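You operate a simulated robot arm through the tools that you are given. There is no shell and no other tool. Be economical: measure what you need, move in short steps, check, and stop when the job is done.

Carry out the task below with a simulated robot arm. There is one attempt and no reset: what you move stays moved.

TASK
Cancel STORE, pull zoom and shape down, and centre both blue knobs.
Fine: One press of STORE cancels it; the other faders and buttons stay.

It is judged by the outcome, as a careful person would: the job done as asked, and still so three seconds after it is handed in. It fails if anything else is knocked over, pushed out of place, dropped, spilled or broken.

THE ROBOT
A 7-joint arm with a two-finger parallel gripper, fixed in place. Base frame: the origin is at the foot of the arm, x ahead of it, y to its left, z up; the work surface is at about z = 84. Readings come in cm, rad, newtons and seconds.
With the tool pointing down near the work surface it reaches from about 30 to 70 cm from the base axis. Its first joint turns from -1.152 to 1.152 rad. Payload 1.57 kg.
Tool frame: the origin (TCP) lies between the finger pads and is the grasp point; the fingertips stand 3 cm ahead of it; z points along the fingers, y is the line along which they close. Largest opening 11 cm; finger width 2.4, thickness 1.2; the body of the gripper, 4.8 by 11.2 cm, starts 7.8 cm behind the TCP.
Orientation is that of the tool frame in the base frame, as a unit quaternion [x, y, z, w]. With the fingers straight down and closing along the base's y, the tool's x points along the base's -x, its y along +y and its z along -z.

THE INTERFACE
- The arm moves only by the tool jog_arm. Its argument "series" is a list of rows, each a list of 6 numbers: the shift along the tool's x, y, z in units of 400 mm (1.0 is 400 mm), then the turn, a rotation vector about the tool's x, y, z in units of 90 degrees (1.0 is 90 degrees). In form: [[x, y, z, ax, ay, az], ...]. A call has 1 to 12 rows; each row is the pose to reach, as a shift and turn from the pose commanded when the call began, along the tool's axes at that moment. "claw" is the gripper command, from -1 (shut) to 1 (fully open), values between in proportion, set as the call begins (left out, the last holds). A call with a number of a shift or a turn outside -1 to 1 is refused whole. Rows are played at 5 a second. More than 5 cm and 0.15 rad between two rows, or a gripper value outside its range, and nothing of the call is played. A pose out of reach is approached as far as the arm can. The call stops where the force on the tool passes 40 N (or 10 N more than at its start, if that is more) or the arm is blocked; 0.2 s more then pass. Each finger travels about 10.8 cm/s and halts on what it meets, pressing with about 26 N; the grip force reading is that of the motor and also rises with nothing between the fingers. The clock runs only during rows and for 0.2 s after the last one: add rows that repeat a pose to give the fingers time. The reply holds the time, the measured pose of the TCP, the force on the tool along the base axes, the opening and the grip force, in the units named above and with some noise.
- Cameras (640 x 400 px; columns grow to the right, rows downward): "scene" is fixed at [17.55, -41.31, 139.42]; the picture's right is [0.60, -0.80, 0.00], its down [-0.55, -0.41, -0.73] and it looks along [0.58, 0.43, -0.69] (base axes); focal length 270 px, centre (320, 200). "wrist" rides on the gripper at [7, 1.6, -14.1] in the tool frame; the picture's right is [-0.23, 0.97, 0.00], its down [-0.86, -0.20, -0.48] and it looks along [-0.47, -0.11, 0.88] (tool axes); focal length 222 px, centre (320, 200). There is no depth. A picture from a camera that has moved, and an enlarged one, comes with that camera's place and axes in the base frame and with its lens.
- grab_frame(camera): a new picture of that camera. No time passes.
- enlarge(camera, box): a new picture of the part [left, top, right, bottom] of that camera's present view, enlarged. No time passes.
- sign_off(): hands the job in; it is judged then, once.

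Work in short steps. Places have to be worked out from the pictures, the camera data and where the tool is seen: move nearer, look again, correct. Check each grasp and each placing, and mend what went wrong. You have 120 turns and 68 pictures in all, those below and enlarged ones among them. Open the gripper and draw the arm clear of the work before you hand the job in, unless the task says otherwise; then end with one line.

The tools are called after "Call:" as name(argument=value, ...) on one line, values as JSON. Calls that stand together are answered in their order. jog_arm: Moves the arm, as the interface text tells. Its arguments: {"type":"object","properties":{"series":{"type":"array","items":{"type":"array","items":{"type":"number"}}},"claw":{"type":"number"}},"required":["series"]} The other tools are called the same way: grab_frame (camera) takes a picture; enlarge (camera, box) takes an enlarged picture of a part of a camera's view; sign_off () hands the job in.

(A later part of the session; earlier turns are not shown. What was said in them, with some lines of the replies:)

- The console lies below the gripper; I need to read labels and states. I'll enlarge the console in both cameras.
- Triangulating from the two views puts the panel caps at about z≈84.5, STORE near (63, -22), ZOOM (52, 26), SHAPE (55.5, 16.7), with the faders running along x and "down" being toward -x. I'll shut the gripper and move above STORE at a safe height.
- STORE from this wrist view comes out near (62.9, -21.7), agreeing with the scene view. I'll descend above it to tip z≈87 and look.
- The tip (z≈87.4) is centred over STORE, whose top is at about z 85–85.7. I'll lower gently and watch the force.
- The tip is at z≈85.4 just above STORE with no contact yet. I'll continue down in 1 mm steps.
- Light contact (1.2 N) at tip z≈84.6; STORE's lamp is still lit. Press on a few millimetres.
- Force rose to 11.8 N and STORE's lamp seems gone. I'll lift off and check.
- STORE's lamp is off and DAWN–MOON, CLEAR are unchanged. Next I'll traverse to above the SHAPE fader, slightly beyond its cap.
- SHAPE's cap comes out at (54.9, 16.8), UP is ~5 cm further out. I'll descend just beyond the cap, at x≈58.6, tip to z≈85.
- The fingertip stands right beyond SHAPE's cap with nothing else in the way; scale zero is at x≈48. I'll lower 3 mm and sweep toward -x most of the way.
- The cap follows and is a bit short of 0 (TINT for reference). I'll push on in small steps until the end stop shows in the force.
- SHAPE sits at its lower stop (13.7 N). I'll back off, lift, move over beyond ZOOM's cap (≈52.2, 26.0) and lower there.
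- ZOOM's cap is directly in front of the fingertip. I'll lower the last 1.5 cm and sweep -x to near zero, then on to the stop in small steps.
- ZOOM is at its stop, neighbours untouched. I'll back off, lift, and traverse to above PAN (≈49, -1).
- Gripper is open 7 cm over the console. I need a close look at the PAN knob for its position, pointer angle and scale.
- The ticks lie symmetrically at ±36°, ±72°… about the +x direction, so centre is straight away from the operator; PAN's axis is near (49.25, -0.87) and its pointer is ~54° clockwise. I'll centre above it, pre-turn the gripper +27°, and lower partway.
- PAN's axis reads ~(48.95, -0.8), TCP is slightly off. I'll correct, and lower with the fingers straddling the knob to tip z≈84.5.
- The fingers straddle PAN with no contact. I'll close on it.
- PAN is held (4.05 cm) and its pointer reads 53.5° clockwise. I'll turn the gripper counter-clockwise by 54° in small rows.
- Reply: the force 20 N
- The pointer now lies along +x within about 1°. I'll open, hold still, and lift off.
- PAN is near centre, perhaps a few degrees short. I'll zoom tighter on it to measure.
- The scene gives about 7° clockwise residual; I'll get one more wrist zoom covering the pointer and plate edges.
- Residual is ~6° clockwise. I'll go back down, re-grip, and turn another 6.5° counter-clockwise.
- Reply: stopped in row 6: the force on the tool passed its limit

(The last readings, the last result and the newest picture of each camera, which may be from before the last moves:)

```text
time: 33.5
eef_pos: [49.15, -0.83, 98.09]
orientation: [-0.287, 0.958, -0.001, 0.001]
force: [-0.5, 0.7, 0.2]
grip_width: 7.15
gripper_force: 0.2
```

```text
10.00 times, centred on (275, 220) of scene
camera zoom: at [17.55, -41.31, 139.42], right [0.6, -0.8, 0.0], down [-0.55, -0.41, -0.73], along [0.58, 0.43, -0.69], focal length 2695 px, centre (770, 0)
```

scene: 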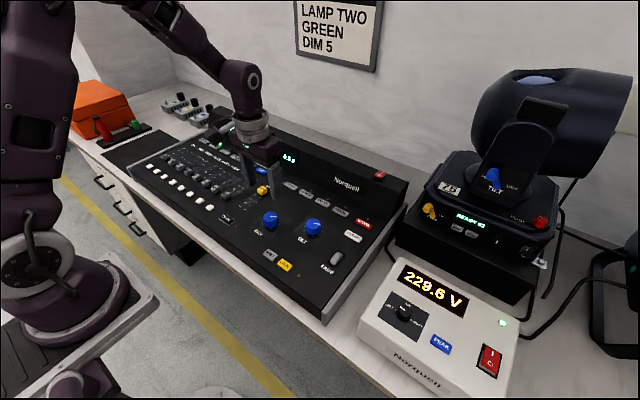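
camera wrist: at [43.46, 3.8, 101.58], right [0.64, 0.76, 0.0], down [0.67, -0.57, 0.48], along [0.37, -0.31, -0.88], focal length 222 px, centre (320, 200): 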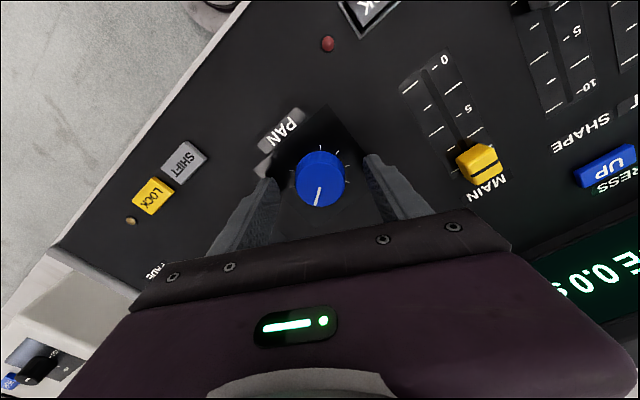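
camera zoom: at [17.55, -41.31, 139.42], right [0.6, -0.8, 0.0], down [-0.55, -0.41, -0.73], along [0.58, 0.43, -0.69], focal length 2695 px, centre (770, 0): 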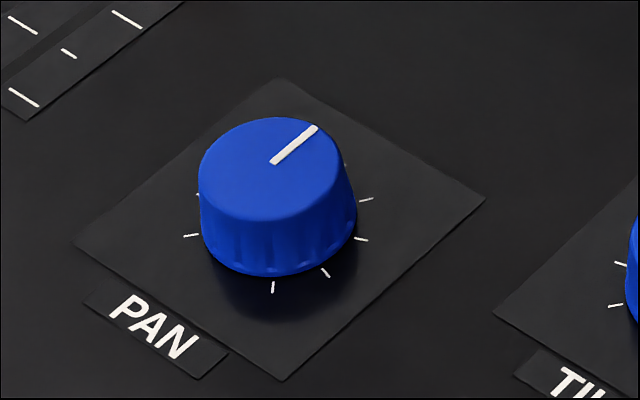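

PAN now reads within about 1–2° of centre. Next I'll move over TILT (≈53.4, -12.3) while turning the gripper back to about +30°.

Call:
jog_arm(series=[[0.0086, -0.037, 0, 0, 0, 0.088], [0.017, -0.075, 0, 0, 0, 0.176], [0.026, -0.112, 0, 0, 0, 0.264], [0.0345, -0.15, 0, 0, 0, 0.352], [0.043, -0.187, 0, 0, 0, 0.44], [0.052, -0.224, 0, 0, 0, 0.528], [0.06, -0.262, 0, 0, 0, 0.616], [0.069, -0.299, 0, 0, 0, 0.704], [0.069, -0.299, 0, 0, 0, 0.704]])

Call:
enlarge(camera="wrist", box=[270, 85, 370, 185])

Call:
enlarge(camera="scene", box=[290, 205, 340, 245])

```text
time: 35.5
eef_pos: [53.02, -12.33, 98.28]
orientation: [0.26, 0.965, 0.0, 0.001]
force: [0.2, 0.0, 0.1]
grip_width: 7.15
gripper_force: 0.1
```

```text
4.00 times, centred on (320, 135) of wrist
camera zoom: at [47.85, -7.36, 112.34], right [0.69, 0.73, 0.0], down [0.64, -0.6, 0.48], along [0.35, -0.33, -0.88], focal length 888 px, centre (320, 460)
```

zoom: 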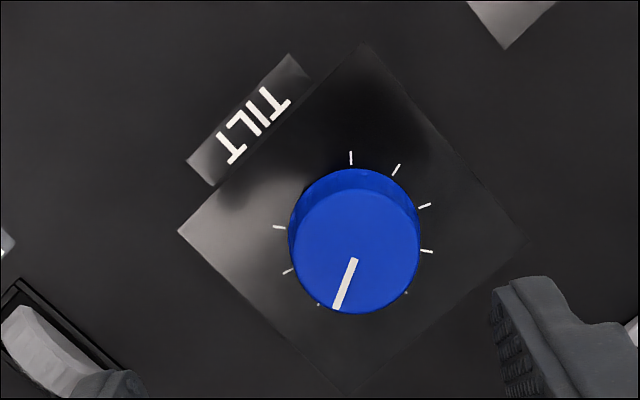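

```text
10.00 times, centred on (315, 225) of scene
camera zoom: at [17.55, -41.31, 139.42], right [0.6, -0.8, 0.0], down [-0.55, -0.41, -0.73], along [0.58, 0.43, -0.69], focal length 2695 px, centre (370, -50)
```

zoom: 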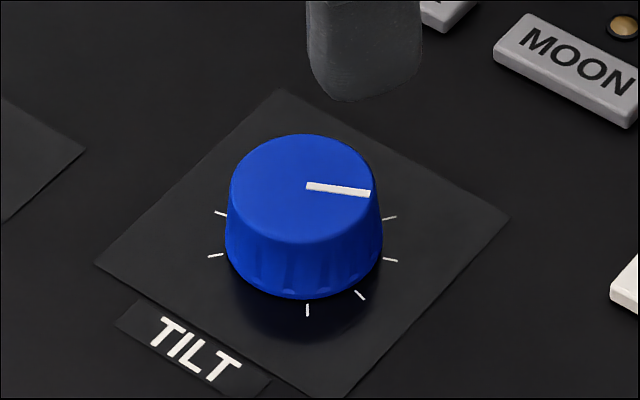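

TILT's axis is at about (54.15, -11.85) and its pointer ~62° clockwise. I'll centre over it and descend around it.

Call:
jog_arm(series=[[-0.0175, 0.0245, 0.06, 0, 0, 0], [-0.0175, 0.0245, 0.15, 0, 0, 0], [-0.0175, 0.0245, 0.15, 0, 0, 0]])

Call:
grab_frame(camera="wrist")

```text
time: 36.3
eef_pos: [54.16, -11.63, 92.31]
orientation: [0.259, 0.966, 0.0, 0.001]
force: [0.4, -0.9, 0.1]
grip_width: 7.16
gripper_force: 0.0
```

```text
23 pictures are left
camera wrist: at [48.93, -6.72, 106.43], right [0.68, 0.73, 0.0], down [0.64, -0.6, 0.48], along [0.35, -0.33, -0.88], focal length 222 px, centre (320, 200)
```

wrist: 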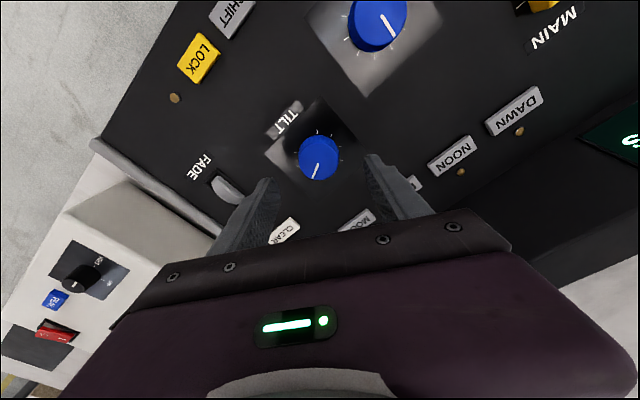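

TILT sits centred between the fingers, as PAN did. I'll descend the remaining 4.7 cm and close on it.

Call:
jog_arm(series=[[0, 0, 0.05, 0, 0, 0], [0, 0, 0.09, 0, 0, 0], [0, 0, 0.11, 0, 0, 0], [0, 0, 0.117, 0, 0, 0], [0, 0, 0.117, 0, 0, 0]])

Call:
jog_arm(series=[[0, 0, 0, 0, 0, 0], [0, 0, 0, 0, 0, 0], [0, 0, 0, 0, 0, 0]], claw=-1)

Call:
enlarge(camera="wrist", box=[260, 110, 380, 230])

```text
time: 37.5
eef_pos: [54.16, -11.83, 87.62]
orientation: [0.26, 0.966, 0.0, 0.001]
force: [0.0, 0.0, 0.6]
grip_width: 7.14
gripper_force: 0.0
```

```text
time: 38.3
eef_pos: [54.17, -11.68, 87.55]
orientation: [0.259, 0.966, 0.001, 0.0]
force: [6.8, 9.3, -4.4]
grip_width: 4.01
gripper_force: 45.2
```

```text
3.33 times, centred on (320, 170) of wrist
camera zoom: at [48.91, -6.84, 101.69], right [0.68, 0.73, 0.0], down [0.64, -0.6, 0.48], along [0.35, -0.33, -0.88], focal length 740 px, centre (320, 300)
```

zoom: 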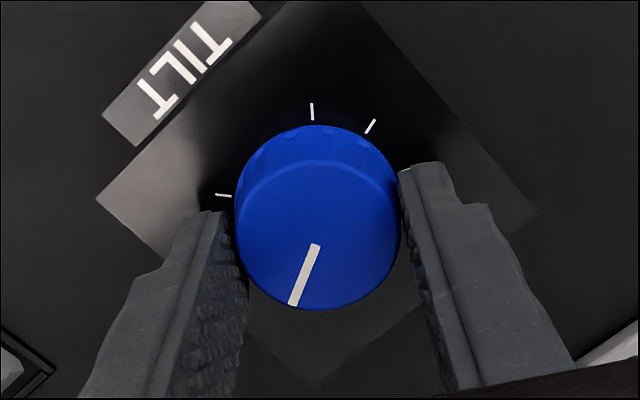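

TILT is gripped but sits ~0.3 cm toward tool +x compared with the PAN grip. I'll open, shift 0.3 cm, and re-close for a clean turn.

Call:
jog_arm(series=[[0, 0, 0, 0, 0, 0], [0.008, -0.002, 0, 0, 0, 0], [0.008, -0.002, 0, 0, 0, 0]], claw=0.2)

Call:
jog_arm(series=[[0, 0, 0, 0, 0, 0], [0, 0, 0, 0, 0, 0], [0, 0, 0, 0, 0, 0]], claw=-1)

Call:
jog_arm(series=[[0, 0, 0, 0, 0, -0.07], [0, 0, 0, 0, 0, -0.14], [0, 0, 0, 0, 0, -0.21], [0, 0, 0, 0, 0, -0.28], [0, 0, 0, 0, 0, -0.35], [0, 0, 0, 0, 0, -0.42], [0, 0, 0, 0, 0, -0.49], [0, 0, 0, 0, 0, -0.56], [0, 0, 0, 0, 0, -0.62], [0, 0, 0, 0, 0, -0.67], [0, 0, 0, 0, 0, -0.7], [0, 0, 0, 0, 0, -0.7]])

Call:
enlarge(camera="wrist", box=[260, 110, 380, 230])

```text
time: 39.1
eef_pos: [53.78, -11.76, 87.69]
orientation: [0.26, 0.966, -0.001, 0.001]
force: [0.5, 0.7, -0.3]
grip_width: 6.59
gripper_force: 0.0
```

```text
time: 39.9
eef_pos: [54.11, -11.54, 87.69]
orientation: [0.258, 0.966, 0.001, 0.002]
force: [10.7, 16.5, -1.1]
grip_width: 3.99
gripper_force: 44.6
```

```text
time: 42.5
eef_pos: [53.91, -11.61, 87.67]
orientation: [-0.284, 0.959, 0.0, 0.0]
force: [14.2, 19.7, 12.7]
grip_width: 3.98
gripper_force: 45.2
```

```text
3.33 times, centred on (320, 170) of wrist
camera zoom: at [47.14, -14.06, 101.68], right [-0.34, 0.94, 0.0], down [0.82, 0.3, 0.48], along [0.45, 0.16, -0.88], focal length 740 px, centre (320, 300)
```

zoom: 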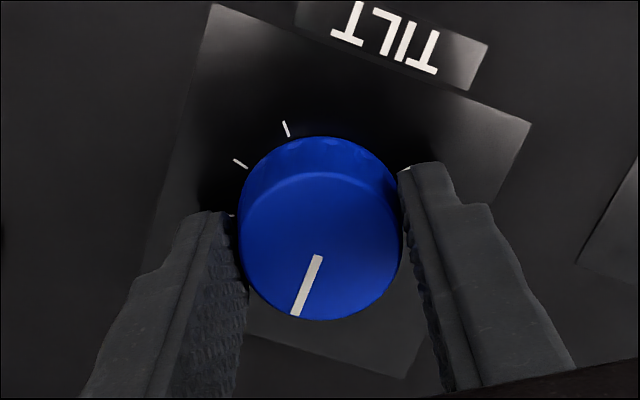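

Pointer looks nearly parallel to the plate edges. I'll release, lift and measure.

Call:
jog_arm(series=[[0, 0, 0, 0, 0, 0], [0, 0, 0, 0, 0, 0], [0, 0, 0, 0, 0, 0], [0, 0, -0.1, 0, 0, 0], [0, 0, -0.2, 0, 0, 0], [0, 0, -0.27, 0, 0, 0], [0, 0, -0.27, 0, 0, 0]], claw=0.3)

Call:
enlarge(camera="wrist", box=[275, 95, 365, 185])

Call:
enlarge(camera="scene", box=[290, 205, 340, 245])

```text
time: 44.1
eef_pos: [53.58, -11.69, 98.47]
orientation: [-0.283, 0.959, -0.001, 0.0]
force: [0.4, 0.2, -1.3]
grip_width: 7.17
gripper_force: 0.1
```

```text
4.44 times, centred on (320, 140) of wrist
camera zoom: at [46.87, -14.15, 112.62], right [-0.34, 0.94, 0.0], down [0.83, 0.3, 0.48], along [0.45, 0.16, -0.88], focal length 987 px, centre (320, 467)
```

zoom: 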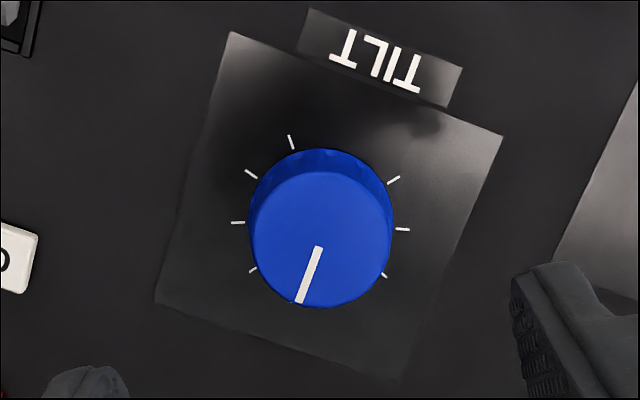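

```text
10.00 times, centred on (315, 225) of scene
camera zoom: at [17.55, -41.31, 139.42], right [0.6, -0.8, 0.0], down [-0.55, -0.41, -0.73], along [0.58, 0.43, -0.69], focal length 2695 px, centre (370, -50)
```

zoom: 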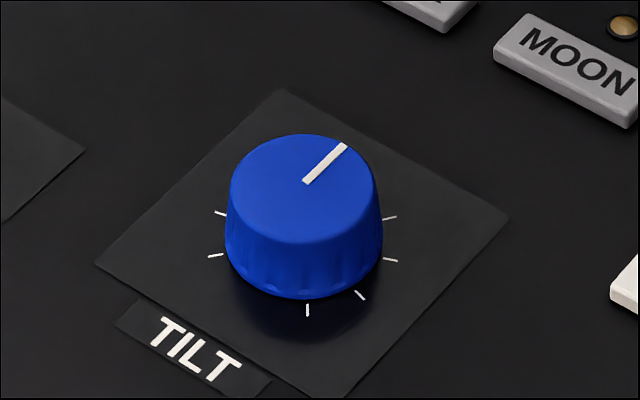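

TILT is centred to within ~1°. I'll open fully, draw the arm up and back, and do a final check.

Call:
jog_arm(series=[[0, 0, -0.1, 0, 0, 0], [0.02, 0, -0.2, 0, 0, 0.08], [0.1, 0, -0.25, 0, 0, 0.16], [0.2, 0, -0.3, 0, 0, 0.24], [0.28, 0, -0.35, 0, 0, 0.32], [0.3, 0, -0.4, 0, 0, 0.37], [0.3, 0, -0.4, 0, 0, 0.37]], claw=1)

Call:
grab_frame(camera="scene")

Call:
enlarge(camera="scene", box=[130, 120, 290, 220])

Call:
enlarge(camera="scene", box=[220, 160, 400, 290])

```text
time: 45.7
eef_pos: [43.59, -18.26, 114.48]
orientation: [0.003, 1.0, -0.001, 0.001]
force: [0.2, -0.2, 0.7]
grip_width: 11.0
gripper_force: 0.0
```

```text
18 pictures are left
```

scene: 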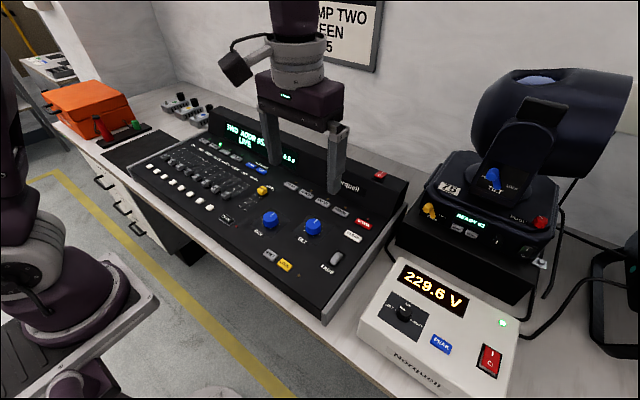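

```text
4.00 times, centred on (210, 170) of scene
camera zoom: at [17.55, -41.31, 139.42], right [0.6, -0.8, 0.0], down [-0.55, -0.41, -0.73], along [0.58, 0.43, -0.69], focal length 1078 px, centre (760, 320)
```

zoom: 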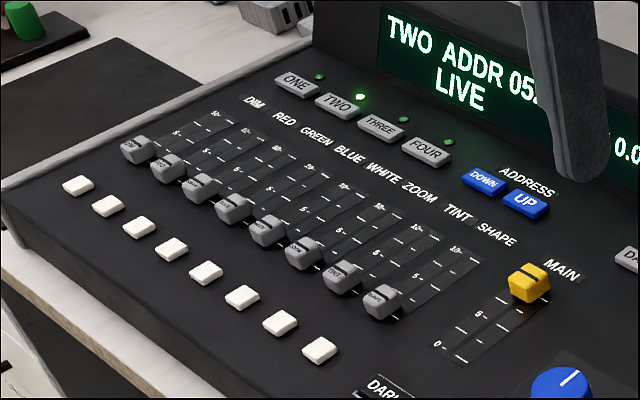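

```text
3.08 times, centred on (310, 225) of scene
camera zoom: at [17.55, -41.31, 139.42], right [0.6, -0.8, 0.0], down [-0.55, -0.41, -0.73], along [0.58, 0.43, -0.69], focal length 829 px, centre (351, 123)
```

zoom: 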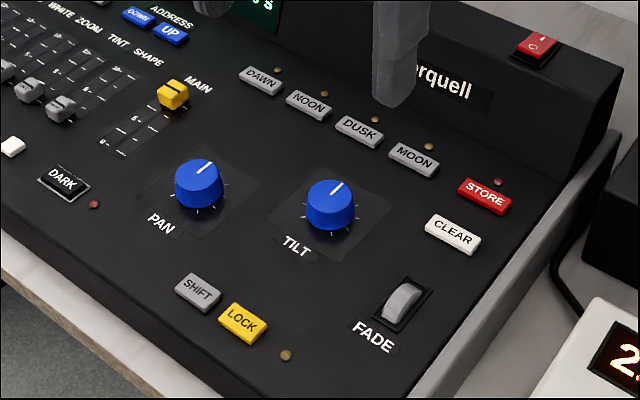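

STORE is out with the display showing LIVE. ZOOM and SHAPE are down, both blue knobs are centred, the rest is unchanged, and the arm is clear, so I'm handing in.

Call:
sign_off()

```text
The job is handed in.
```

I cancelled STORE with one press, pulled ZOOM and SHAPE down to their stops, and centred the PAN and TILT knobs to within about 2°; the other faders and buttons look unchanged.
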